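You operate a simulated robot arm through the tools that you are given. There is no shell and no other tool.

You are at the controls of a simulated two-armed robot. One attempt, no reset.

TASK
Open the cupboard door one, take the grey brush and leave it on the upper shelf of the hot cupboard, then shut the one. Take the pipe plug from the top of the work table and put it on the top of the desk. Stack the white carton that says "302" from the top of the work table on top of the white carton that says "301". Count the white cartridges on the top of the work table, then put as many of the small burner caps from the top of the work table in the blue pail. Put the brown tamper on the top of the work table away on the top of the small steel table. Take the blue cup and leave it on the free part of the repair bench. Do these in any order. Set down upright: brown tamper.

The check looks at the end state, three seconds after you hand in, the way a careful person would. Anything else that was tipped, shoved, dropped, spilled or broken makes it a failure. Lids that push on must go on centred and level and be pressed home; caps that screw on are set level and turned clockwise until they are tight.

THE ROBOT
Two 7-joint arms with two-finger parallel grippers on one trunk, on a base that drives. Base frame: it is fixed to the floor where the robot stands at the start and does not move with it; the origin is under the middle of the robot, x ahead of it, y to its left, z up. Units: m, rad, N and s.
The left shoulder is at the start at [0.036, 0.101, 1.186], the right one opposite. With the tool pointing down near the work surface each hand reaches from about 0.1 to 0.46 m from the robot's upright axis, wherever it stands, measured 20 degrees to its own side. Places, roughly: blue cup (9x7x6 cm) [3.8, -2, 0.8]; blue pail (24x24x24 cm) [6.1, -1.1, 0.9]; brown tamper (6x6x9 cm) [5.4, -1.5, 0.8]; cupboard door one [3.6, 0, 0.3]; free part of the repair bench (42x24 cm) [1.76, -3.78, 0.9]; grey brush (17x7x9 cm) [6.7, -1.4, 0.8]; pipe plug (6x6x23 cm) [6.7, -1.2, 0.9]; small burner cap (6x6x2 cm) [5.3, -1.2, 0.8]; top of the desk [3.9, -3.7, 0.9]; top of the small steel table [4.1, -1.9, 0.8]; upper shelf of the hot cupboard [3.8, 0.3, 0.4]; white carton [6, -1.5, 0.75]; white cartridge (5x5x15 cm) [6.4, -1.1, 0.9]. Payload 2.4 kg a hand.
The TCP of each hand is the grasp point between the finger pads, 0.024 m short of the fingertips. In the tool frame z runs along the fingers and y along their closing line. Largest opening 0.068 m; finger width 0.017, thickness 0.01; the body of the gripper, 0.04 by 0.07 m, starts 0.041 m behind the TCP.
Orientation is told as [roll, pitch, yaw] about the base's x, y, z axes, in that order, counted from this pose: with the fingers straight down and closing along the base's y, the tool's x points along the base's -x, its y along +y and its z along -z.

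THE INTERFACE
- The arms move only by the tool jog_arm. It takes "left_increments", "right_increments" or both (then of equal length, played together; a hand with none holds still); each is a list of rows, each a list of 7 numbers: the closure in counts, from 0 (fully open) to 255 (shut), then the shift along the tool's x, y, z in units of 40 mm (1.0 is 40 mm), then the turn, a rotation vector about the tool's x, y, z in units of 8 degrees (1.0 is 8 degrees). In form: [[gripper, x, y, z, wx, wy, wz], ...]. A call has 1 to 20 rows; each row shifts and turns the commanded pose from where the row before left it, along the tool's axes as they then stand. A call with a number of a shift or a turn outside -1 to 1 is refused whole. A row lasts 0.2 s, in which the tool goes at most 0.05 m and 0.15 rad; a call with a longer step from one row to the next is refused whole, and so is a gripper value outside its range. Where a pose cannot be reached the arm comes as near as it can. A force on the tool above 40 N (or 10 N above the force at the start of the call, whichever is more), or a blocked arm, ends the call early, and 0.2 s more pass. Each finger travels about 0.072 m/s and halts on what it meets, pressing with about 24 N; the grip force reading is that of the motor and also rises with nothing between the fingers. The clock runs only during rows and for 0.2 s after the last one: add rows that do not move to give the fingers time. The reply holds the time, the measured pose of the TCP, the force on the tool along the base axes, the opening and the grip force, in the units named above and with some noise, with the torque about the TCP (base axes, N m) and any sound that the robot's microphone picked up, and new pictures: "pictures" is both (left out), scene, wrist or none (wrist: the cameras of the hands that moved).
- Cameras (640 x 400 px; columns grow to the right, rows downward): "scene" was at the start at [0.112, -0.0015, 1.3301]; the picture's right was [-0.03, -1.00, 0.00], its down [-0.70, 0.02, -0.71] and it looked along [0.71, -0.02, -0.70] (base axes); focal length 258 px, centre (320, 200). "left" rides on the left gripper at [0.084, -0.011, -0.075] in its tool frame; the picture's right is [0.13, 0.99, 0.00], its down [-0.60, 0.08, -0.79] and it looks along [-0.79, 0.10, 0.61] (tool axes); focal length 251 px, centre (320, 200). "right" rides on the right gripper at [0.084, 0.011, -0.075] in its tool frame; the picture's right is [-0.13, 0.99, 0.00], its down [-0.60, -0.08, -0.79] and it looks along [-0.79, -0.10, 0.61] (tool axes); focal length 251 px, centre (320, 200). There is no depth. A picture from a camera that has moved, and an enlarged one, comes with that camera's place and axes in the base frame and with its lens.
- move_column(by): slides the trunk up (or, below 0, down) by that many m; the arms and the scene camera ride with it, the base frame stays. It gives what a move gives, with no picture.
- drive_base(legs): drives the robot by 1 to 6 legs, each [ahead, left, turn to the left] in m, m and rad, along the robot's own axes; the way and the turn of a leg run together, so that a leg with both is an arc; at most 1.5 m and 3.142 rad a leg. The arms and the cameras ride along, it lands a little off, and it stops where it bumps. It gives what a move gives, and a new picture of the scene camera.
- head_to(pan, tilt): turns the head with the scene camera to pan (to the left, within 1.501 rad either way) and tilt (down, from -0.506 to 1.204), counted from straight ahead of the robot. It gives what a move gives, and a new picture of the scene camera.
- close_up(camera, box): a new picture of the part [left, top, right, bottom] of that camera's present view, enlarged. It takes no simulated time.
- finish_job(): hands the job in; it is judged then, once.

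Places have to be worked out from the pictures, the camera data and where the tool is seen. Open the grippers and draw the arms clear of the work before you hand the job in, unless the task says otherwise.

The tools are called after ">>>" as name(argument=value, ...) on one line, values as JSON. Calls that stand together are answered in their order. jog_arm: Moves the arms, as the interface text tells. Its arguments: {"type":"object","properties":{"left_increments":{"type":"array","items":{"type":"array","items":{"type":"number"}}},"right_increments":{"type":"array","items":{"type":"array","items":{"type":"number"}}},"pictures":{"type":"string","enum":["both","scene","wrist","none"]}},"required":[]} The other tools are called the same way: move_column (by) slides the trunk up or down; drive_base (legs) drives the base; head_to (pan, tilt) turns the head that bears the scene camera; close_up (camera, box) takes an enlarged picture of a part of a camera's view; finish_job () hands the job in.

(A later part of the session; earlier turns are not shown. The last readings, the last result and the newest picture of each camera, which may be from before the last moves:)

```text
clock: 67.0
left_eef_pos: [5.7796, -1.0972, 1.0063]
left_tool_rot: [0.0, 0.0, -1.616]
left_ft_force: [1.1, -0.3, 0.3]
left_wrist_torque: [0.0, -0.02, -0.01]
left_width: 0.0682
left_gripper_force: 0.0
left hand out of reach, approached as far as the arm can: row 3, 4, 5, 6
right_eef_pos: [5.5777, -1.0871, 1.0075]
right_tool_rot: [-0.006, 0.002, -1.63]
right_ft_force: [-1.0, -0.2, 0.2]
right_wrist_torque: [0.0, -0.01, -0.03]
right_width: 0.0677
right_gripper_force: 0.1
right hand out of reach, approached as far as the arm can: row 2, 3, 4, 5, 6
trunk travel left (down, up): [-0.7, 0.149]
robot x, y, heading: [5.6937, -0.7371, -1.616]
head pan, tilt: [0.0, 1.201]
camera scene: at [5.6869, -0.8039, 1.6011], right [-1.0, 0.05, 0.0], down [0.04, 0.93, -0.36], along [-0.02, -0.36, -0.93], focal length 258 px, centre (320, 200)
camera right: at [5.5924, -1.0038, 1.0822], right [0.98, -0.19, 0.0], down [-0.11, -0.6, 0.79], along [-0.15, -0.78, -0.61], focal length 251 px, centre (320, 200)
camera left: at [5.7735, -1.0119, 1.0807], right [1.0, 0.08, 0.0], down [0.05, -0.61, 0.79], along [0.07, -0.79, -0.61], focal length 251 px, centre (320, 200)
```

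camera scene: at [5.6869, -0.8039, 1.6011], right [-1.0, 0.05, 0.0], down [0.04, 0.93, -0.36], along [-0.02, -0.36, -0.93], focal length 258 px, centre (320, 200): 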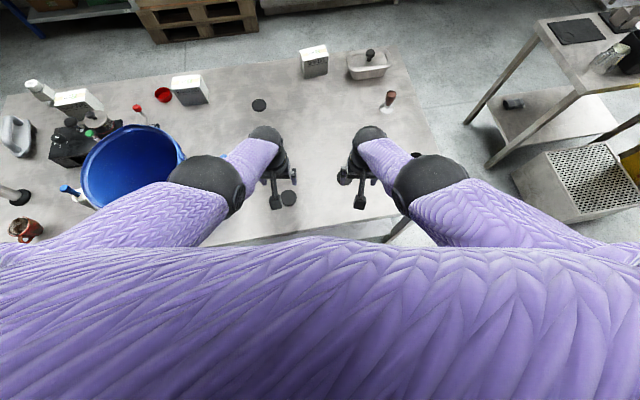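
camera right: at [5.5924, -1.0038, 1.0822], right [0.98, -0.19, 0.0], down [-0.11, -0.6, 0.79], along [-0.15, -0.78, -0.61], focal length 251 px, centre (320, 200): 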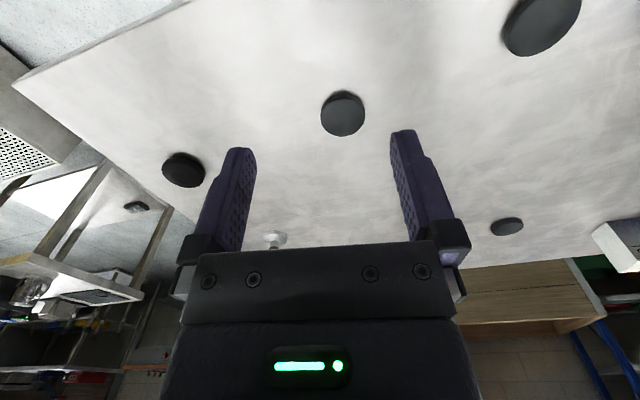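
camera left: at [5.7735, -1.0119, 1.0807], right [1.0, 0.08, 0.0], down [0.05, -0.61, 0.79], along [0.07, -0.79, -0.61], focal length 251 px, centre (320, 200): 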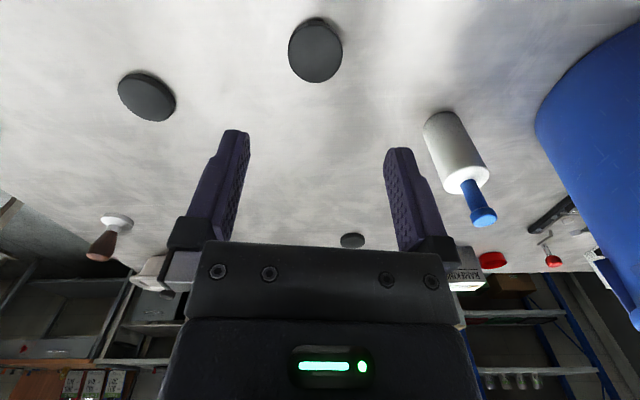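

Reach is limited while the shoulders are this high above the hand. I'll lower the trunk by 0.09 so the hands come to z≈0.9 and can stretch further.

>>> move_column(by=-0.09)

>>> jog_arm(left_increments=[[0, 0, 0, 0, 0, 0, 0]], right_increments=[[0, 0, 0, 0, 0, 0, 0]])

```text
clock: 68.2
left_eef_pos: [5.7811, -1.0959, 0.9171]
left_tool_rot: [0.0, -0.001, -1.618]
left_ft_force: [0.4, -0.4, -0.3]
left_wrist_torque: [0.02, 0.03, 0.0]
left_width: 0.0678
left_gripper_force: 0.0
right_eef_pos: [5.5782, -1.0843, 0.9155]
right_tool_rot: [-0.004, 0.009, -1.628]
right_ft_force: [0.0, 0.1, -0.5]
right_wrist_torque: [0.03, 0.01, -0.02]
right_width: 0.068
right_gripper_force: 0.1
trunk travel left (down, up): [-0.61, 0.239]
robot x, y, heading: [5.694, -0.7345, -1.624]
head pan, tilt: [0.0, 1.201]
```

```text
clock: 68.6
left_eef_pos: [5.7812, -1.0956, 0.9179]
left_tool_rot: [-0.001, -0.001, -1.617]
left_ft_force: [0.3, 0.2, 0.1]
left_wrist_torque: [0.01, -0.01, -0.01]
left_width: 0.0679
left_gripper_force: 0.1
right_eef_pos: [5.5773, -1.0853, 0.916]
right_tool_rot: [-0.004, 0.008, -1.628]
right_ft_force: [-0.5, -0.1, -0.3]
right_wrist_torque: [-0.02, -0.01, -0.04]
right_width: 0.0679
right_gripper_force: 0.0
trunk travel left (down, up): [-0.61, 0.239]
robot x, y, heading: [5.6922, -0.7374, -1.617]
head pan, tilt: [0.0, 1.201]
camera scene: at [5.6871, -0.8054, 1.5112], right [-1.0, 0.05, 0.0], down [0.04, 0.93, -0.36], along [-0.02, -0.36, -0.93], focal length 258 px, centre (320, 200)
camera right: at [5.5927, -1.0019, 0.9904], right [0.98, -0.19, -0.01], down [-0.11, -0.61, 0.79], along [-0.15, -0.77, -0.62], focal length 251 px, centre (320, 200)
camera left: at [5.774, -1.0105, 0.9921], right [1.0, 0.08, 0.0], down [0.05, -0.61, 0.79], along [0.06, -0.79, -0.61], focal length 251 px, centre (320, 200)
```

scene: 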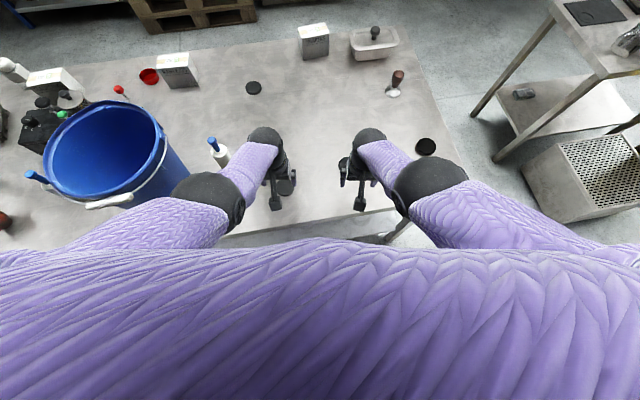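
right: 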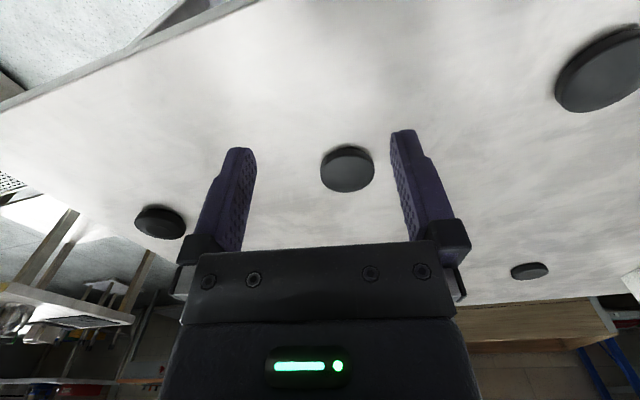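
left: 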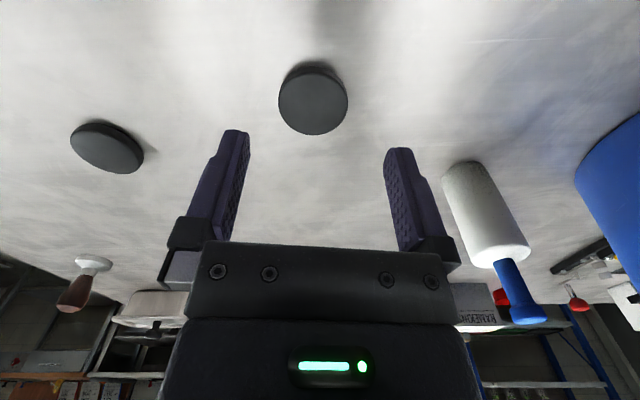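

Caps located more precisely: C ≈(5.776,-1.123), B ≈(5.585,-1.190). I'll creep the base 4 cm forward for reach, then align the hands.

>>> drive_base(legs=[[0.04, 0, 0]])

```text
clock: 69.5
left_eef_pos: [5.7796, -1.1367, 0.9171]
left_tool_rot: [-0.001, 0.001, -1.618]
left_ft_force: [-0.3, -0.9, 0.4]
left_wrist_torque: [0.03, 0.02, -0.01]
left_width: 0.0681
left_gripper_force: 0.1
right_eef_pos: [5.575, -1.1257, 0.9145]
right_tool_rot: [-0.005, 0.008, -1.628]
right_ft_force: [0.6, 1.3, -0.2]
right_wrist_torque: [0.03, -0.01, -0.02]
right_width: 0.0679
right_gripper_force: 0.0
trunk travel left (down, up): [-0.61, 0.239]
robot x, y, heading: [5.6883, -0.7769, -1.617]
head pan, tilt: [0.0, 1.201]
camera scene: at [5.6851, -0.8471, 1.511], right [-1.0, 0.05, 0.0], down [0.04, 0.93, -0.36], along [-0.02, -0.36, -0.93], focal length 258 px, centre (320, 200)
```

scene: 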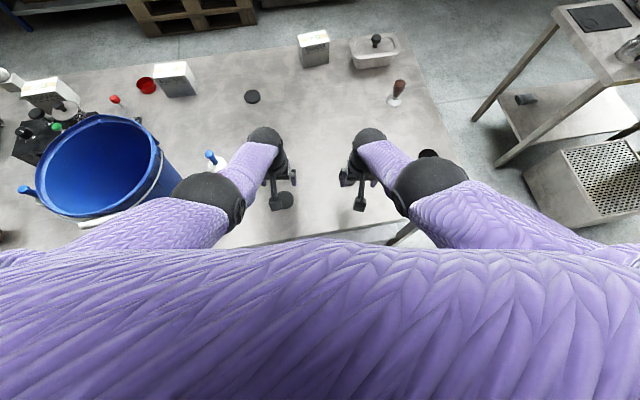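

Now I align both hands over their caps.

>>> jog_arm(left_increments=[[0, 0.17, -0.06, 0, 0, 0, 0], [0, 0.17, -0.06, 0, 0, 0, 0], [0, 0, 0, 0, 0, 0, 0]], right_increments=[[0, -0.8, 0.17, 0, 0, -0.06, 0], [0, -0.79, 0.17, 0, 0, 0, 0], [0, 0, 0, 0, 0, 0, 0]])

```text
clock: 70.3
left_eef_pos: [5.7735, -1.1229, 0.918]
left_tool_rot: [0.0, 0.0, -1.619]
left_ft_force: [0.2, -0.1, -0.3]
left_wrist_torque: [-0.01, -0.03, -0.01]
left_width: 0.0679
left_gripper_force: 0.0
right_eef_pos: [5.5832, -1.1463, 0.9392]
right_tool_rot: [-0.003, -0.001, -1.629]
right_ft_force: [-0.5, 0.0, 1.3]
right_wrist_torque: [0.0, 0.01, -0.02]
right_width: 0.068
right_gripper_force: 0.0
right hand out of reach, approached as far as the arm can: row 1, 2
trunk travel left (down, up): [-0.61, 0.239]
robot x, y, heading: [5.6871, -0.7767, -1.618]
head pan, tilt: [0.0, 1.201]
camera scene: at [5.6851, -0.8453, 1.5111], right [-1.0, 0.05, 0.0], down [0.04, 0.93, -0.36], along [-0.02, -0.36, -0.93], focal length 258 px, centre (320, 200)
camera right: at [5.5986, -1.0627, 1.0136], right [0.98, -0.19, 0.0], down [-0.11, -0.6, 0.79], along [-0.15, -0.78, -0.61], focal length 251 px, centre (320, 200)
camera left: at [5.7674, -1.0371, 0.9924], right [1.0, 0.08, 0.0], down [0.05, -0.61, 0.79], along [0.07, -0.79, -0.61], focal length 251 px, centre (320, 200)
```

scene: 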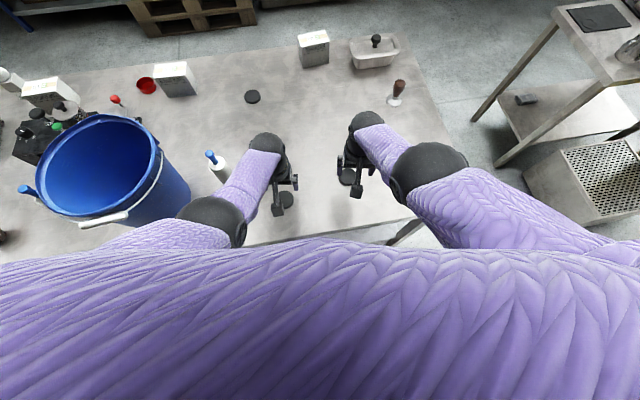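
right: 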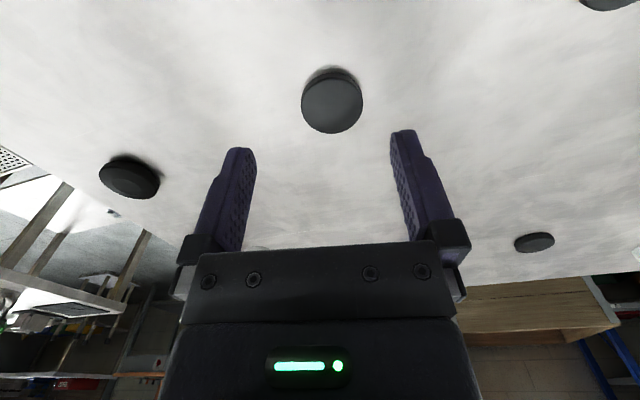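
left: 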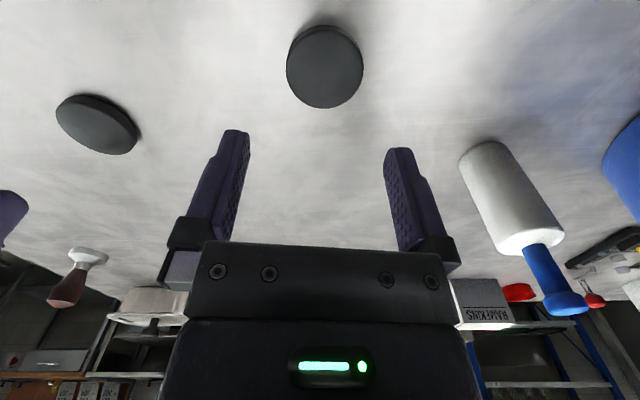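

The reach grows when the shoulder is lower relative to the hand, so I'll raise the right hand relative to the shoulders first, then lower the trunk so the left hand comes to the table.

>>> jog_arm(right_increments=[[0, 0, 0, -0.9, 0, 0, 0], [0, 0, 0, -0.9, 0, 0, 0], [0, 0, 0, -0.7, 0, 0, 0], [0, 0, 0, 0, 0, 0, 0]], pictures="wrist")

```text
clock: 71.3
left_eef_pos: [5.7744, -1.1233, 0.9183]
left_tool_rot: [0.001, 0.001, -1.618]
left_ft_force: [0.3, -1.2, 0.0]
left_wrist_torque: [0.0, 0.03, 0.0]
left_width: 0.0683
left_gripper_force: 0.1
right_eef_pos: [5.5847, -1.1439, 1.0416]
right_tool_rot: [-0.006, 0.0, -1.628]
right_ft_force: [-0.2, 0.0, -0.3]
right_wrist_torque: [-0.04, 0.03, 0.02]
right_width: 0.068
right_gripper_force: 0.1
trunk travel left (down, up): [-0.61, 0.239]
robot x, y, heading: [5.6894, -0.7768, -1.616]
head pan, tilt: [0.0, 1.201]
camera right: at [5.6001, -1.0604, 1.1168], right [0.98, -0.19, 0.0], down [-0.11, -0.6, 0.79], along [-0.15, -0.78, -0.61], focal length 251 px, centre (320, 200)
```

right: 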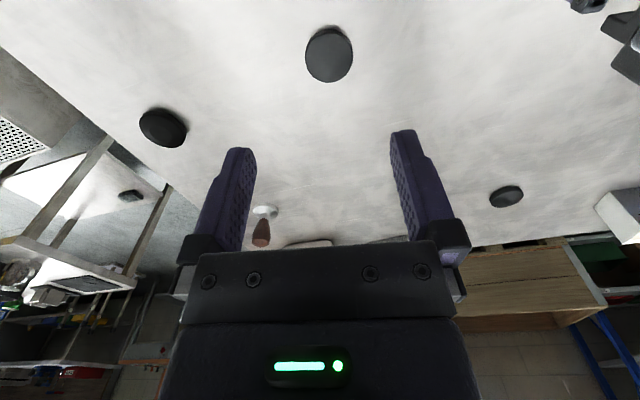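

Now lower the trunk 0.085 so the left fingers straddle cap C just above the table.

>>> move_column(by=-0.085)

>>> close_up(camera="left", box=[120, 0, 520, 250])

```text
clock: 72.5
left_eef_pos: [5.7746, -1.1224, 0.8322]
left_tool_rot: [0.001, -0.001, -1.617]
left_ft_force: [-0.2, -0.8, -0.2]
left_wrist_torque: [-0.01, 0.01, 0.03]
left_width: 0.0681
left_gripper_force: 0.1
right_eef_pos: [5.5867, -1.1439, 0.9528]
right_tool_rot: [-0.005, 0.0, -1.627]
right_ft_force: [-0.1, 0.5, 0.1]
right_wrist_torque: [0.01, 0.0, -0.01]
right_width: 0.068
right_gripper_force: 0.1
trunk travel left (down, up): [-0.525, 0.324]
robot x, y, heading: [5.6916, -0.7774, -1.615]
head pan, tilt: [0.0, 1.201]
```

```text
1.60 times, centred on (320, 125) of left
camera zoom: at [5.768, -1.0364, 0.9071], right [1.0, 0.08, 0.0], down [0.05, -0.61, 0.79], along [0.07, -0.79, -0.61], focal length 402 px, centre (320, 320)
```

zoom: 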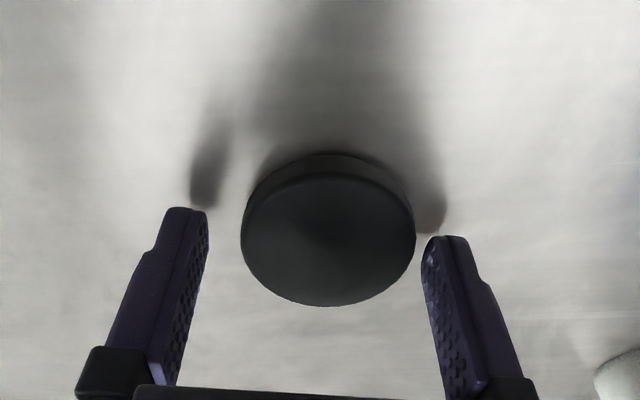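

The cap sits between the fingers, about 4 mm to the tool's +y side. I'll shift and descend gently.

>>> jog_arm(left_increments=[[0, 0, 0.09, 0, 0, 0, 0], [0, 0, 0, 0.2, 0, 0, 0], [0, 0, 0, 0.2, 0, 0, 0]], pictures="wrist")

```text
clock: 73.3
left_eef_pos: [5.7781, -1.1227, 0.8243]
left_tool_rot: [0.0, -0.012, -1.618]
left_ft_force: [3.2, 21.3, 49.2]
left_wrist_torque: [0.85, 0.12, -0.37]
left_width: 0.068
left_gripper_force: 0.1
right_eef_pos: [5.5862, -1.1407, 0.9552]
right_tool_rot: [-0.005, -0.005, -1.628]
right_ft_force: [-0.2, -0.2, 0.3]
right_wrist_torque: [0.03, -0.04, 0.04]
right_width: 0.0681
right_gripper_force: 0.0
trunk travel left (down, up): [-0.525, 0.324]
robot x, y, heading: [5.6916, -0.7733, -1.616]
head pan, tilt: [0.0, 1.201]
stopped in row 3 (left hand): the force on the tool passed its limit at 58 N (the readings are from after the stop); the commanded pose is now the measured one
camera left: at [5.7715, -1.0364, 0.8977], right [1.0, 0.08, 0.0], down [0.05, -0.6, 0.8], along [0.07, -0.8, -0.6], focal length 251 px, centre (320, 200)
```

left: 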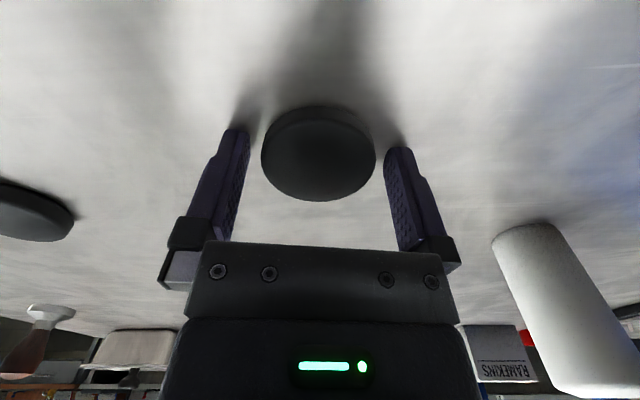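

Fingertips touched the table at TCP z≈0.824, so the table top is at 0.80. The cap centre is ~12 mm nearer to the robot than the TCP; I'll lift slightly and shift back.

>>> jog_arm(left_increments=[[0, 0, 0, -0.1, 0, 0.08, 0], [0, 0.29, 0, 0, 0, 0, 0], [0, 0, 0, 0, 0, 0, 0]], pictures="wrist")

>>> close_up(camera="left", box=[160, 50, 480, 250])

```text
clock: 74.1
left_eef_pos: [5.7799, -1.1152, 0.8243]
left_tool_rot: [-0.002, 0.007, -1.62]
left_ft_force: [0.3, 0.1, 0.4]
left_wrist_torque: [-0.02, -0.01, 0.0]
left_width: 0.068
left_gripper_force: 0.1
right_eef_pos: [5.5858, -1.1442, 0.9524]
right_tool_rot: [-0.006, 0.0, -1.626]
right_ft_force: [0.0, -0.5, -0.3]
right_wrist_torque: [-0.03, -0.01, 0.01]
right_width: 0.0679
right_gripper_force: 0.2
trunk travel left (down, up): [-0.525, 0.324]
robot x, y, heading: [5.6892, -0.778, -1.615]
head pan, tilt: [0.0, 1.201]
camera left: at [5.7719, -1.0297, 0.8992], right [1.0, 0.08, 0.0], down [0.05, -0.61, 0.79], along [0.07, -0.79, -0.61], focal length 251 px, centre (320, 200)
```

left: 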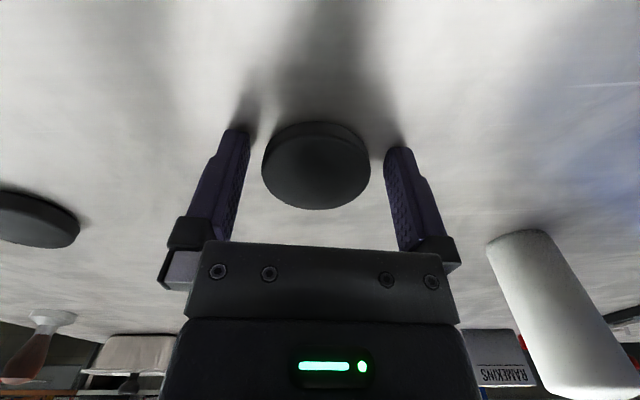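

```text
2.00 times, centred on (320, 150) of left
camera zoom: at [5.7719, -1.0297, 0.8992], right [1.0, 0.08, 0.0], down [0.05, -0.61, 0.79], along [0.07, -0.79, -0.61], focal length 503 px, centre (320, 300)
```

zoom: 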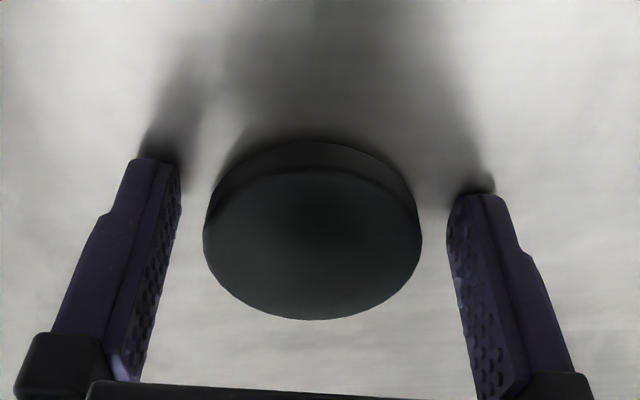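

The cap is now centred between the fingers. Close the left gripper on it.

>>> jog_arm(left_increments=[[255, 0, 0, 0, 0, 0, 0], [255, 0, 0, 0, 0, 0, 0], [255, 0, 0, 0, 0, 0, 0]], pictures="wrist")

```text
clock: 74.9
left_eef_pos: [5.7789, -1.1142, 0.8247]
left_tool_rot: [0.0, 0.006, -1.618]
left_ft_force: [-0.1, -0.3, -0.3]
left_wrist_torque: [0.04, -0.01, 0.03]
left_width: 0.0543
left_gripper_force: 23.4
right_eef_pos: [5.5856, -1.1451, 0.9528]
right_tool_rot: [-0.007, 0.001, -1.628]
right_ft_force: [-0.3, 0.1, -0.3]
right_wrist_torque: [0.01, -0.02, 0.04]
right_width: 0.0678
right_gripper_force: 0.1
trunk travel left (down, up): [-0.525, 0.324]
robot x, y, heading: [5.6896, -0.7766, -1.62]
head pan, tilt: [0.0, 1.201]
camera left: at [5.7719, -1.0297, 0.8994], right [1.0, 0.08, 0.0], down [0.05, -0.61, 0.79], along [0.07, -0.79, -0.61], focal length 251 px, centre (320, 200)
```

left: 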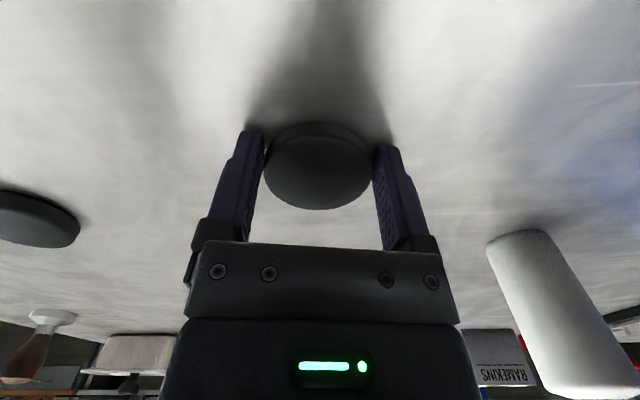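

Gripped (width 0.054). I'll raise the left hand, advance the right hand over B, then lower the trunk to give the right arm reach.

>>> jog_arm(left_increments=[[255, 0, 0, -0.9, 0, 0, 0], [255, 0, 0, -0.9, 0, 0, 0], [255, 0, 0, -0.9, 0, 0, 0], [255, 0, 0, -0.9, 0, 0, 0], [255, 0, 0, -0.9, 0, 0, 0], [255, 0, 0, -0.9, 0, 0, 0]], right_increments=[[0, 0, 0, -0.7, 0, 0, 0], [0, 0, 0, -0.7, 0, 0, 0], [0, 0, 0, -0.5, 0, 0, 0], [0, -0.4, 0.03, 0, 0, 0, 0], [0, -0.4, 0.03, 0, 0, 0, 0], [0, -0.3, 0, 0, 0, 0, 0]], pictures="none")

>>> move_column(by=-0.11)

>>> jog_arm(right_increments=[[0, 0, 0, 0, 0, 0, 0]])

```text
clock: 76.2
left_eef_pos: [5.7826, -1.1215, 1.0113]
left_tool_rot: [0.011, -0.032, -1.599]
left_ft_force: [-2.9, -4.7, -3.7]
left_wrist_torque: [-0.09, -0.22, 0.36]
left_width: 0.0
left_gripper_force: 23.3
left hand out of reach, approached as far as the arm can: row 6
right_eef_pos: [5.5886, -1.177, 1.028]
right_tool_rot: [-0.005, 0.002, -1.626]
right_ft_force: [0.0, -0.9, -0.1]
right_wrist_torque: [-0.05, 0.02, 0.0]
right_width: 0.068
right_gripper_force: 0.0
trunk travel left (down, up): [-0.525, 0.324]
robot x, y, heading: [5.6912, -0.7773, -1.62]
head pan, tilt: [0.0, 1.201]
stopped in row 6 (left hand): the force on the tool passed its limit at 143 N (the readings are from after the stop); the commanded pose is now the measured one
```

```text
clock: 76.8
left_eef_pos: [5.7808, -1.122, 0.982]
left_tool_rot: [0.008, -0.032, -1.609]
left_ft_force: [-0.3, -9.5, -9.0]
left_wrist_torque: [-0.22, -0.04, 0.09]
left_width: 0.0
left_gripper_force: 23.8
right_eef_pos: [5.5884, -1.1777, 0.9986]
right_tool_rot: [-0.004, 0.002, -1.628]
right_ft_force: [0.6, 0.2, 0.9]
right_wrist_torque: [0.02, -0.02, -0.02]
right_width: 0.068
right_gripper_force: 0.1
trunk travel left (down, up): [-0.498, 0.352]
robot x, y, heading: [5.6899, -0.7783, -1.62]
head pan, tilt: [0.0, 1.201]
stopped: the force on the tool passed its limit at 46 N (the readings are from after the stop); the commanded pose is now the measured one
```

```text
clock: 77.2
left_eef_pos: [5.7799, -1.1215, 0.9825]
left_tool_rot: [0.007, -0.032, -1.607]
left_ft_force: [0.5, -14.8, -11.5]
left_wrist_torque: [-0.15, 0.07, -0.05]
left_width: 0.0001
left_gripper_force: 23.1
right_eef_pos: [5.5892, -1.1782, 0.999]
right_tool_rot: [-0.003, 0.002, -1.627]
right_ft_force: [-0.3, -0.3, 0.3]
right_wrist_torque: [0.01, 0.02, 0.0]
right_width: 0.0679
right_gripper_force: 0.0
trunk travel left (down, up): [-0.498, 0.352]
robot x, y, heading: [5.6881, -0.7763, -1.621]
head pan, tilt: [0.0, 1.201]
camera scene: at [5.6849, -0.852, 1.3986], right [-1.0, 0.05, 0.0], down [0.04, 0.93, -0.36], along [-0.02, -0.36, -0.93], focal length 258 px, centre (320, 200)
camera right: at [5.6037, -1.0947, 1.075], right [0.98, -0.18, 0.0], down [-0.11, -0.6, 0.79], along [-0.15, -0.78, -0.61], focal length 251 px, centre (320, 200)
```

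scene: 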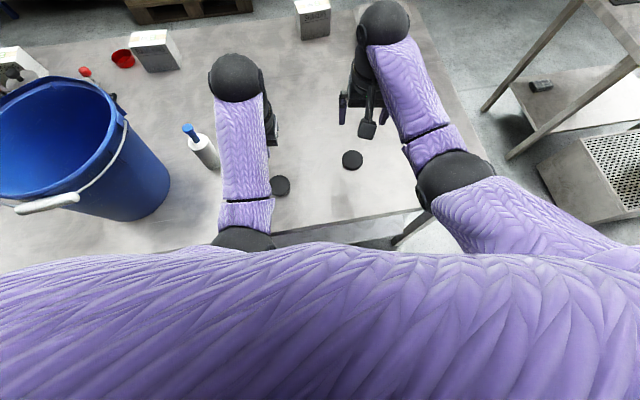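
right: 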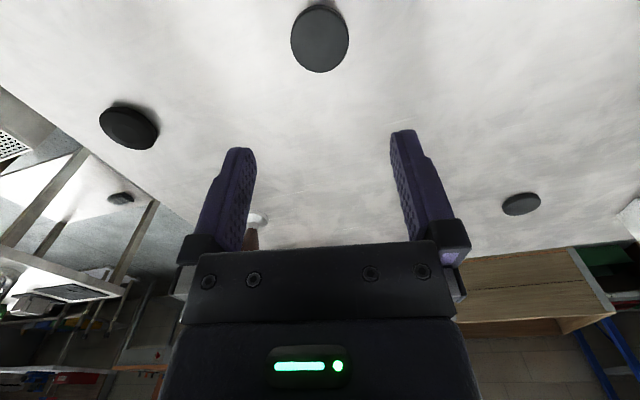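

The left hand slipped off the cap when the arm folded too tightly (self-blocking at high hand pose); cap C is still on the table. I'll lower the left hand a bit to unload it, open it, and look.

>>> jog_arm(left_increments=[[0, 0, 0, 0.5, 0, 0.2, 0], [0, 0, 0, 0.7, 0, 0, 0], [0, 0, 0, 0.4, 0, 0, 0], [0, 0, 0, 0, 0, 0, 0]], pictures="both")

>>> close_up(camera="scene", box=[160, 80, 440, 250])

```text
clock: 78.2
left_eef_pos: [5.7816, -1.1209, 0.9175]
left_tool_rot: [0.007, -0.001, -1.609]
left_ft_force: [-0.7, -0.8, 0.0]
left_wrist_torque: [-0.01, -0.01, 0.0]
left_width: 0.0681
left_gripper_force: 0.1
right_eef_pos: [5.5878, -1.1779, 1.0003]
right_tool_rot: [-0.004, 0.001, -1.627]
right_ft_force: [0.6, -0.2, 0.7]
right_wrist_torque: [0.01, 0.02, -0.02]
right_width: 0.0678
right_gripper_force: 0.1
trunk travel left (down, up): [-0.498, 0.352]
robot x, y, heading: [5.6909, -0.7792, -1.614]
head pan, tilt: [0.0, 1.201]
camera scene: at [5.685, -0.8521, 1.3987], right [-1.0, 0.05, 0.0], down [0.04, 0.93, -0.36], along [-0.02, -0.36, -0.93], focal length 258 px, centre (320, 200)
camera left: at [5.773, -1.0351, 0.9916], right [1.0, 0.09, 0.01], down [0.05, -0.6, 0.8], along [0.08, -0.79, -0.61], focal length 251 px, centre (320, 200)
```

scene: 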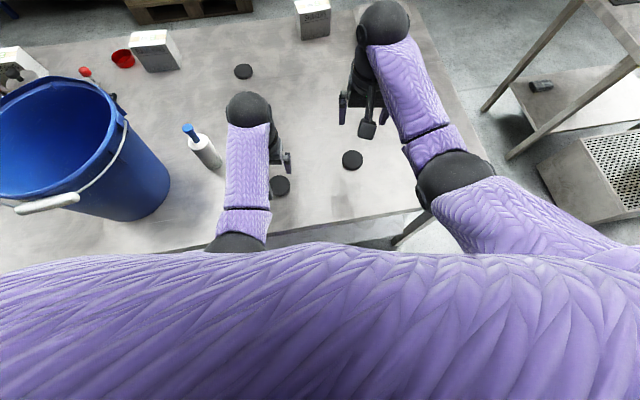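
left: 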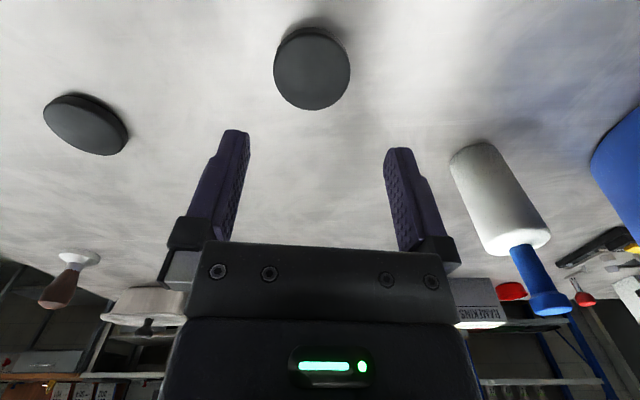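

```text
2.29 times, centred on (300, 165) of scene
camera zoom: at [5.685, -0.8521, 1.3987], right [-1.0, 0.05, 0.0], down [0.04, 0.93, -0.36], along [-0.02, -0.36, -0.93], focal length 590 px, centre (366, 280)
```

zoom: 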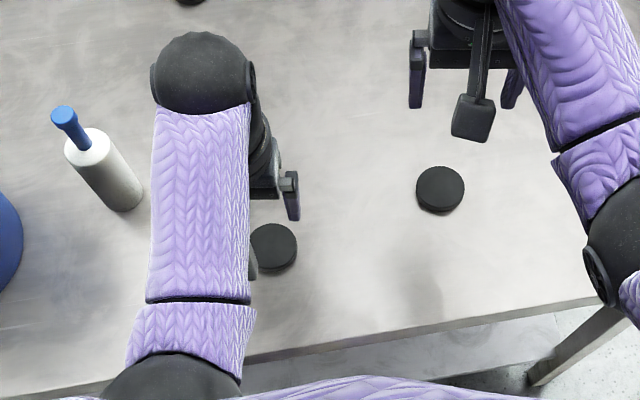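

The cap hasn't moved (≈(5.777,-1.116)), so it simply slipped at the start of the lift. I'll regrasp it lower and lift slowly.

>>> jog_arm(left_increments=[[0, 0.13, -0.12, 0, 0, 0, 0], [0, 0, 0, 0.8, 0, 0, 0], [0, 0, 0, 0.8, 0, 0, 0], [0, 0, 0, 0.6, 0, 0, 0], [0, 0, 0, 0.08, 0, 0, 0], [0, 0, 0, 0.0, 0, 0, 0]], pictures="wrist")

```text
clock: 79.6
left_eef_pos: [5.7758, -1.1174, 0.827]
left_tool_rot: [0.006, -0.004, -1.609]
left_ft_force: [0.1, -0.2, -0.3]
left_wrist_torque: [-0.01, 0.01, -0.03]
left_width: 0.0681
left_gripper_force: 0.1
right_eef_pos: [5.5872, -1.1787, 1.0]
right_tool_rot: [-0.004, 0.001, -1.628]
right_ft_force: [-0.4, 0.6, 0.3]
right_wrist_torque: [0.0, -0.01, -0.01]
right_width: 0.0679
right_gripper_force: 0.1
trunk travel left (down, up): [-0.498, 0.352]
robot x, y, heading: [5.6881, -0.7779, -1.62]
head pan, tilt: [0.0, 1.201]
camera left: at [5.7675, -1.0307, 0.9015], right [1.0, 0.09, 0.01], down [0.05, -0.6, 0.8], along [0.08, -0.79, -0.61], focal length 251 px, centre (320, 200)
```

left: 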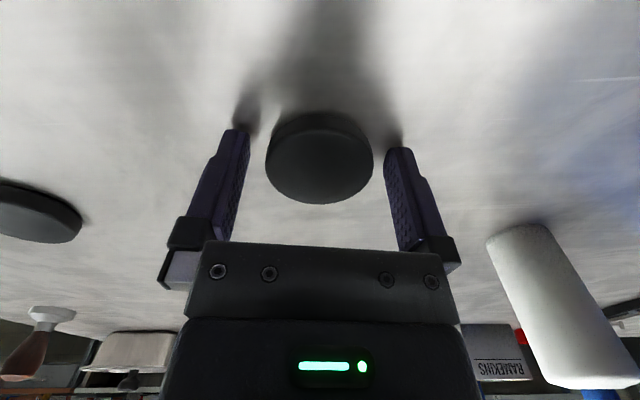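

Cap centre reads ~6 mm nearer; I'll shift back and ease down to light contact.

>>> jog_arm(left_increments=[[0, 0.15, 0.03, 0, 0, 0, 0], [0, 0, 0, 0.05, 0, 0, 0], [0, 0, 0, 0.05, 0, 0, 0], [0, 0, 0, 0.0, 0, 0, 0]], pictures="none")

```text
clock: 80.6
left_eef_pos: [5.7768, -1.111, 0.8243]
left_tool_rot: [0.006, -0.006, -1.608]
left_ft_force: [-0.1, 2.4, 15.0]
left_wrist_torque: [0.21, 0.54, -0.07]
left_width: 0.0672
left_gripper_force: 0.1
right_eef_pos: [5.5886, -1.1763, 1.0005]
right_tool_rot: [-0.003, 0.001, -1.627]
right_ft_force: [-0.2, 0.3, -0.2]
right_wrist_torque: [0.01, 0.01, 0.03]
right_width: 0.0681
right_gripper_force: 0.1
trunk travel left (down, up): [-0.498, 0.352]
robot x, y, heading: [5.6892, -0.7779, -1.62]
head pan, tilt: [0.0, 1.201]
```

Light table contact at 15 N. Close firmly, then lift a little in slow steps and check the width.

>>> jog_arm(left_increments=[[120, 0, 0, 0, 0, 0, 0], [255, 0, 0, -0.02, 0, 0, 0], [255, 0, 0, 0, 0, 0, 0], [255, 0, 0, 0, 0, 0, 0], [255, 0, 0, -0.1, 0, 0, 0], [255, 0, 0, -0.15, 0, 0, 0], [255, 0, 0, -0.2, 0, 0, 0], [255, 0, 0, -0.2, 0, 0, 0], [255, 0, 0, 0, 0, 0, 0]], pictures="wrist")

```text
clock: 82.6
left_eef_pos: [5.7792, -1.1101, 0.8512]
left_tool_rot: [0.008, -0.001, -1.608]
left_ft_force: [-0.4, -0.5, -1.3]
left_wrist_torque: [0.07, -0.05, 0.02]
left_width: 0.0527
left_gripper_force: 24.2
right_eef_pos: [5.588, -1.1785, 1.0007]
right_tool_rot: [-0.005, 0.002, -1.628]
right_ft_force: [-0.3, -0.3, 0.1]
right_wrist_torque: [-0.02, 0.0, 0.03]
right_width: 0.0681
right_gripper_force: 0.0
trunk travel left (down, up): [-0.498, 0.352]
robot x, y, heading: [5.6918, -0.7732, -1.615]
head pan, tilt: [0.0, 1.201]
camera left: at [5.7708, -1.0247, 0.9253], right [1.0, 0.09, 0.01], down [0.05, -0.6, 0.8], along [0.08, -0.79, -0.61], focal length 251 px, centre (320, 200)
```

left: 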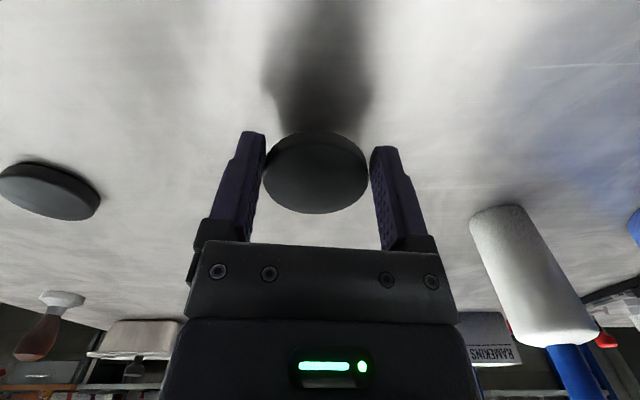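

Cap lifted securely. Now raise the trunk so the cap clears the pail rim.

>>> move_column(by=0.25)

>>> drive_base(legs=[[-0.08, 0, 0], [0, 0, 0.17]])

```text
clock: 85.1
left_eef_pos: [5.7766, -1.1106, 1.101]
left_tool_rot: [0.006, -0.005, -1.61]
left_ft_force: [-0.7, 0.2, -2.1]
left_wrist_torque: [0.04, -0.01, -0.02]
left_width: 0.0531
left_gripper_force: 24.3
right_eef_pos: [5.5878, -1.1779, 1.2502]
right_tool_rot: [-0.003, 0.001, -1.626]
right_ft_force: [0.2, 0.1, 0.0]
right_wrist_torque: [-0.03, -0.01, -0.01]
right_width: 0.068
right_gripper_force: 0.0
trunk travel left (down, up): [-0.748, 0.102]
robot x, y, heading: [5.687, -0.7791, -1.611]
head pan, tilt: [0.0, 1.201]
```

```text
clock: 86.9
left_eef_pos: [5.8368, -1.0133, 1.1004]
left_tool_rot: [0.007, -0.002, -1.444]
left_ft_force: [-0.6, 0.3, -0.4]
left_wrist_torque: [0.04, -0.02, 0.03]
left_width: 0.0526
left_gripper_force: 24.7
right_eef_pos: [5.6598, -1.111, 1.2498]
right_tool_rot: [-0.004, 0.0, -1.46]
right_ft_force: [-0.1, 0.0, -0.4]
right_wrist_torque: [-0.02, -0.02, -0.02]
right_width: 0.0681
right_gripper_force: 0.0
trunk travel left (down, up): [-0.748, 0.102]
robot x, y, heading: [5.6914, -0.695, -1.448]
head pan, tilt: [0.0, 1.201]
camera scene: at [5.7005, -0.7642, 1.6489], right [-0.99, -0.12, 0.0], down [-0.11, 0.93, -0.36], along [0.04, -0.36, -0.93], focal length 258 px, centre (320, 200)
```

scene: 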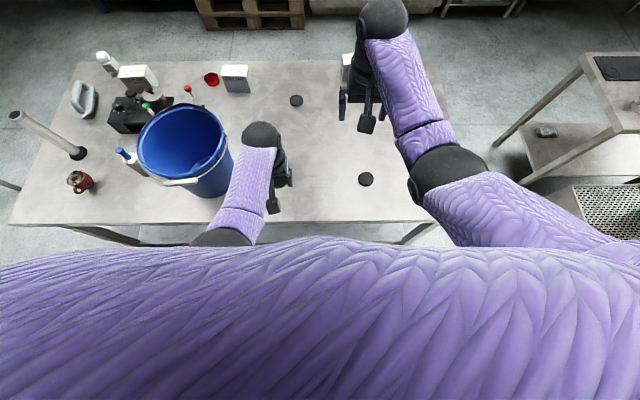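

Robot is now square to the table. I'll drive left along the edge to bring the held cap over the pail, then forward.

>>> drive_base(legs=[[0, 0.278, 0], [0.09, 0, 0]])

```text
clock: 89.5
left_eef_pos: [6.1174, -1.0714, 1.0997]
left_tool_rot: [0.009, -0.002, -1.445]
left_ft_force: [0.4, -0.1, -1.4]
left_wrist_torque: [0.04, 0.01, 0.0]
left_width: 0.0526
left_gripper_force: 23.8
right_eef_pos: [5.9408, -1.1674, 1.2503]
right_tool_rot: [-0.002, 0.003, -1.463]
right_ft_force: [0.2, -1.5, 0.2]
right_wrist_torque: [0.01, 0.0, -0.02]
right_width: 0.0678
right_gripper_force: 0.0
trunk travel left (down, up): [-0.748, 0.102]
robot x, y, heading: [5.9766, -0.7563, -1.453]
head pan, tilt: [0.0, 1.201]
camera scene: at [5.9819, -0.8214, 1.6489], right [-0.99, -0.12, 0.0], down [-0.11, 0.93, -0.36], along [0.04, -0.36, -0.93], focal length 258 px, centre (320, 200)
```

scene: 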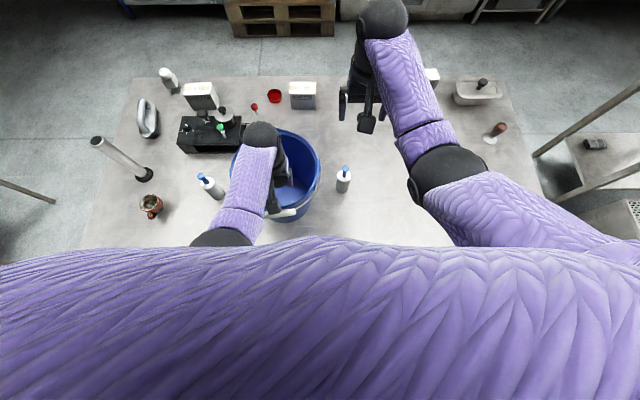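

Hand is over the near part of the pail; I'll extend ~4 cm forward and check with the wrist view.

>>> jog_arm(left_increments=[[255, -0.3, 0.1, 0, 0, 0, 0], [255, -0.3, 0.1, 0, 0, 0, 0], [255, -0.3, 0.1, 0, 0, 0, 0], [255, -0.1, 0, 0, 0, 0, 0]])

```text
clock: 90.5
left_eef_pos: [6.1328, -1.108, 1.0995]
left_tool_rot: [0.008, -0.004, -1.445]
left_ft_force: [-0.6, -0.1, -1.6]
left_wrist_torque: [-0.03, 0.02, -0.02]
left_width: 0.0526
left_gripper_force: 24.1
right_eef_pos: [5.9414, -1.1677, 1.2516]
right_tool_rot: [-0.002, 0.001, -1.464]
right_ft_force: [-0.1, -0.2, 0.5]
right_wrist_torque: [-0.02, 0.01, 0.01]
right_width: 0.068
right_gripper_force: 0.2
trunk travel left (down, up): [-0.748, 0.102]
robot x, y, heading: [5.9746, -0.7542, -1.454]
head pan, tilt: [0.0, 1.201]
camera scene: at [5.9819, -0.8202, 1.6489], right [-0.99, -0.12, 0.0], down [-0.11, 0.93, -0.36], along [0.04, -0.36, -0.93], focal length 258 px, centre (320, 200)
camera left: at [6.1109, -1.0251, 1.1738], right [0.97, 0.25, 0.01], down [0.15, -0.59, 0.8], along [0.2, -0.77, -0.61], focal length 251 px, centre (320, 200)
```

scene: 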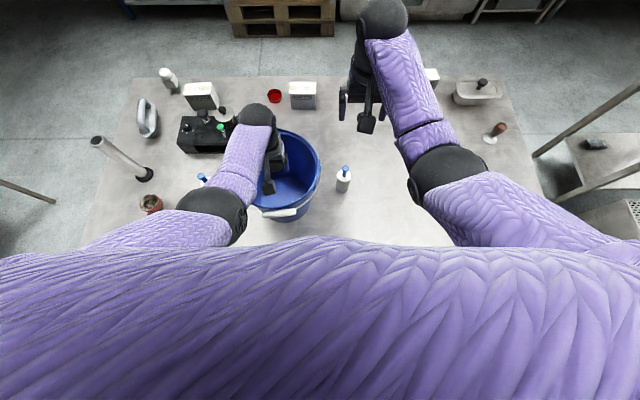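
left: 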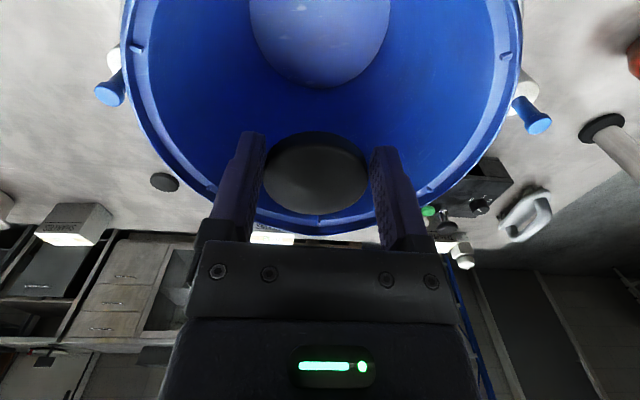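

The cap is inside the pail's outline. Lower the trunk so it releases just above the bottom.

>>> move_column(by=-0.17)

>>> jog_arm(left_increments=[[255, 0, 0, 0.7, 0, 0, 0], [255, 0, 0, 0.3, 0, 0, 0], [255, 0, 0, 0, 0, 0, 0]])

```text
clock: 92.0
left_eef_pos: [6.1331, -1.1085, 0.9538]
left_tool_rot: [0.007, 0.001, -1.446]
left_ft_force: [-0.5, 10.1, 30.6]
left_wrist_torque: [1.65, 0.56, -0.16]
left_width: 0.0527
left_gripper_force: 23.6
right_eef_pos: [5.9407, -1.1654, 1.1001]
right_tool_rot: [-0.003, 0.003, -1.463]
right_ft_force: [0.2, -0.4, 0.8]
right_wrist_torque: [0.02, 0.0, -0.02]
right_width: 0.0681
right_gripper_force: 0.1
trunk travel left (down, up): [-0.598, 0.252]
robot x, y, heading: [5.9744, -0.7532, -1.454]
head pan, tilt: [0.0, 1.201]
stopped: the force on the tool passed its limit at 92 N (the readings are from after the stop); the commanded pose is now the measured one
```

```text
clock: 92.3
left_eef_pos: [6.1337, -1.108, 0.9537]
left_tool_rot: [0.006, 0.003, -1.447]
left_ft_force: [1.2, 9.5, 37.8]
left_wrist_torque: [2.11, 0.76, -0.26]
left_width: 0.0525
left_gripper_force: 23.8
right_eef_pos: [5.9419, -1.1642, 1.1008]
right_tool_rot: [-0.003, 0.003, -1.461]
right_ft_force: [-0.4, 0.2, 0.4]
right_wrist_torque: [-0.02, -0.02, -0.02]
right_width: 0.0682
right_gripper_force: 0.1
trunk travel left (down, up): [-0.598, 0.252]
robot x, y, heading: [5.9739, -0.7519, -1.449]
head pan, tilt: [0.0, 1.201]
stopped in row 1 (left hand): the force on the tool passed its limit at 86 N (the readings are from after the stop); the commanded pose is now the measured one
camera scene: at [5.9817, -0.8198, 1.499], right [-0.99, -0.12, 0.0], down [-0.11, 0.92, -0.36], along [0.04, -0.36, -0.93], focal length 258 px, centre (320, 200)
camera left: at [6.1112, -1.0253, 1.0279], right [0.97, 0.25, 0.01], down [0.15, -0.59, 0.79], along [0.2, -0.77, -0.61], focal length 251 px, centre (320, 200)
```

scene: 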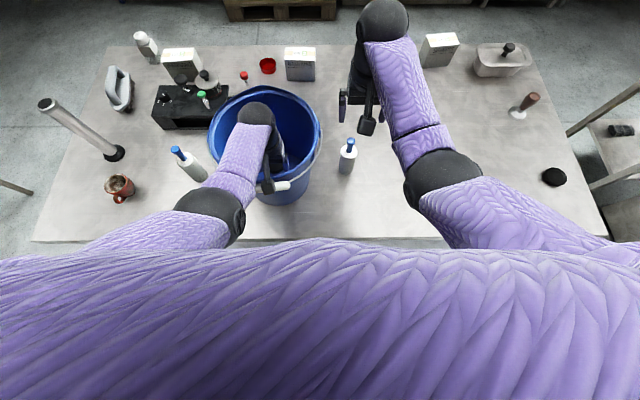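
left: 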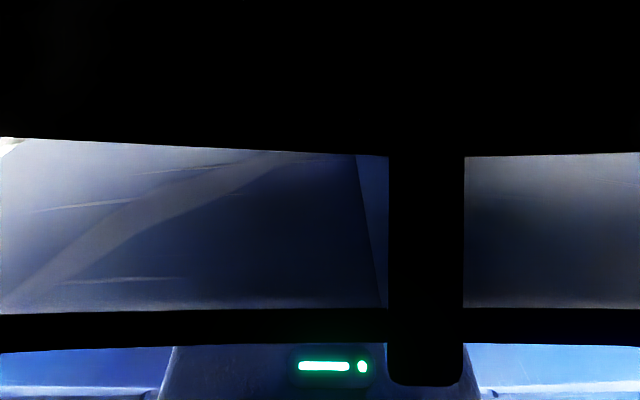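

The wrist camera bracket has touched the near rim of the pail. I'll raise at once, then check the pail.

>>> jog_arm(left_increments=[[255, 0, 0, -0.3, 0, 0, 0], [255, 0, 0, -0.5, 0, 0, 0], [255, 0, 0, -0.4, 0, 0, 0], [255, 0, 0, 0, 0, 0, 0]])

```text
clock: 93.3
left_eef_pos: [6.1355, -1.1107, 0.998]
left_tool_rot: [0.006, 0.003, -1.448]
left_ft_force: [-0.6, 0.4, -1.3]
left_wrist_torque: [0.0, -0.02, -0.03]
left_width: 0.0525
left_gripper_force: 24.3
right_eef_pos: [5.9409, -1.1664, 1.1001]
right_tool_rot: [-0.003, 0.002, -1.462]
right_ft_force: [-0.6, -0.4, 0.8]
right_wrist_torque: [-0.01, 0.02, 0.01]
right_width: 0.0677
right_gripper_force: 0.1
trunk travel left (down, up): [-0.598, 0.252]
robot x, y, heading: [5.9743, -0.7539, -1.453]
head pan, tilt: [0.0, 1.201]
camera scene: at [5.9825, -0.8237, 1.4986], right [-0.99, -0.12, 0.0], down [-0.11, 0.93, -0.36], along [0.04, -0.36, -0.93], focal length 258 px, centre (320, 200)
camera left: at [6.1124, -1.0279, 1.0742], right [0.97, 0.25, 0.01], down [0.15, -0.59, 0.79], along [0.2, -0.77, -0.61], focal length 251 px, centre (320, 200)
```

scene: 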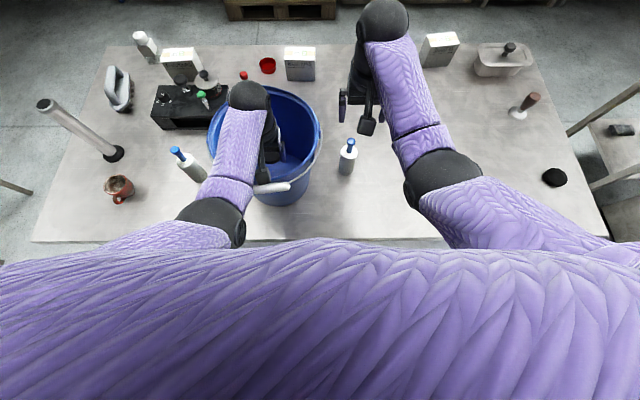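
left: 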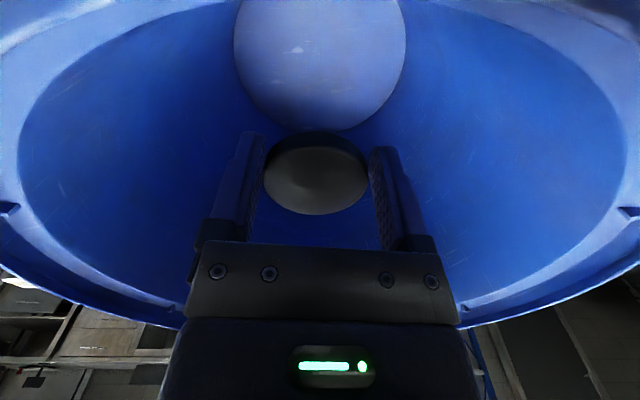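

The pail is undisturbed (bottom centre ≈(6.142,-1.139)). I'll move the hand ~4.5 cm further in so that the camera bracket is inside the rim, then lower a bit and release.

>>> jog_arm(left_increments=[[255, -0.4, 0, 0, 0, 0, 0], [255, -0.4, 0, 0, 0, 0, 0], [255, -0.3, 0, 0, 0, 0, 0], [255, 0, 0, 0, 0, 0, 0]], pictures="wrist")

>>> move_column(by=-0.07)

```text
clock: 94.3
left_eef_pos: [6.1389, -1.1539, 0.9992]
left_tool_rot: [0.006, 0.003, -1.448]
left_ft_force: [0.0, -0.5, -1.1]
left_wrist_torque: [-0.02, -0.01, -0.01]
left_width: 0.0521
left_gripper_force: 23.8
right_eef_pos: [5.9419, -1.1662, 1.0998]
right_tool_rot: [-0.003, 0.003, -1.462]
right_ft_force: [0.8, -0.1, 0.5]
right_wrist_torque: [0.05, -0.02, -0.01]
right_width: 0.0679
right_gripper_force: 0.1
trunk travel left (down, up): [-0.598, 0.252]
robot x, y, heading: [5.9719, -0.7519, -1.455]
head pan, tilt: [0.0, 1.201]
camera left: at [6.1173, -1.0711, 1.0733], right [0.97, 0.25, 0.01], down [0.15, -0.59, 0.79], along [0.2, -0.77, -0.61], focal length 251 px, centre (320, 200)
```

left: 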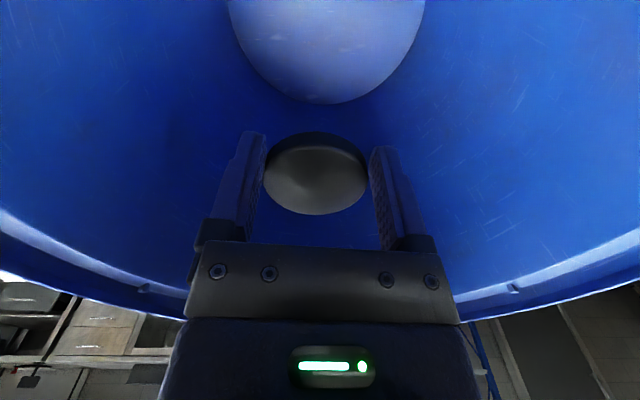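

```text
clock: 95.4
left_eef_pos: [6.1381, -1.1547, 0.9282]
left_tool_rot: [0.006, 0.003, -1.446]
left_ft_force: [1.5, 0.5, -2.7]
left_wrist_torque: [0.02, -0.04, -0.03]
left_width: 0.0524
left_gripper_force: 23.8
right_eef_pos: [5.9416, -1.1665, 1.0282]
right_tool_rot: [-0.005, 0.004, -1.463]
right_ft_force: [-0.5, 0.3, -0.1]
right_wrist_torque: [-0.03, -0.02, 0.0]
right_width: 0.0679
right_gripper_force: 0.0
trunk travel left (down, up): [-0.528, 0.322]
robot x, y, heading: [5.9754, -0.7523, -1.453]
head pan, tilt: [0.0, 1.201]
```

No contact. Lower a further 3 cm and release.

>>> move_column(by=-0.03)

>>> jog_arm(left_increments=[[120, 0, 0, 0, 0, 0, 0], [0, 0, 0, 0, 0, 0, 0], [0, 0, 0, 0, 0, 0, 0]], pictures="wrist")

```text
clock: 96.1
left_eef_pos: [6.1389, -1.1548, 0.8986]
left_tool_rot: [0.004, 0.004, -1.447]
left_ft_force: [0.3, -0.3, -2.2]
left_wrist_torque: [0.04, -0.02, -0.03]
left_width: 0.0522
left_gripper_force: 24.3
right_eef_pos: [5.9427, -1.1677, 0.9989]
right_tool_rot: [-0.003, 0.004, -1.461]
right_ft_force: [0.3, -0.7, 0.2]
right_wrist_torque: [-0.02, -0.01, -0.03]
right_width: 0.0678
right_gripper_force: 0.1
trunk travel left (down, up): [-0.498, 0.352]
robot x, y, heading: [5.9789, -0.755, -1.455]
head pan, tilt: [0.0, 1.201]
```

```text
clock: 96.9
left_eef_pos: [6.1394, -1.1539, 0.8988]
left_tool_rot: [0.005, 0.004, -1.446]
left_ft_force: [0.1, 0.1, -0.1]
left_wrist_torque: [-0.03, 0.03, -0.03]
left_width: 0.0678
left_gripper_force: 0.0
right_eef_pos: [5.9417, -1.1661, 0.9992]
right_tool_rot: [-0.003, 0.004, -1.461]
right_ft_force: [-0.1, 0.9, -0.1]
right_wrist_torque: [-0.05, -0.02, 0.01]
right_width: 0.0679
right_gripper_force: 0.0
trunk travel left (down, up): [-0.498, 0.352]
robot x, y, heading: [5.9752, -0.755, -1.45]
head pan, tilt: [0.0, 1.201]
camera left: at [6.1169, -1.0711, 0.974], right [0.97, 0.25, 0.01], down [0.15, -0.59, 0.79], along [0.2, -0.77, -0.61], focal length 251 px, centre (320, 200)
```

left: 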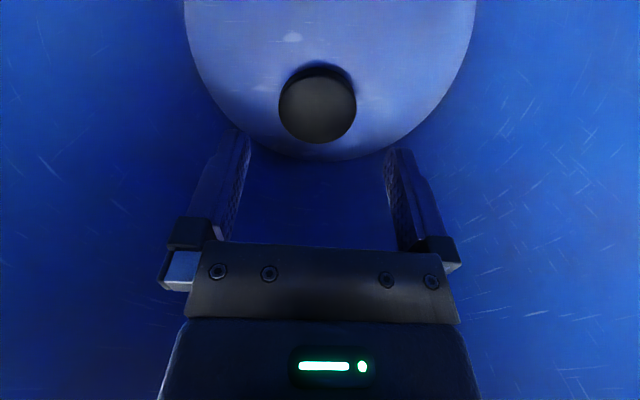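

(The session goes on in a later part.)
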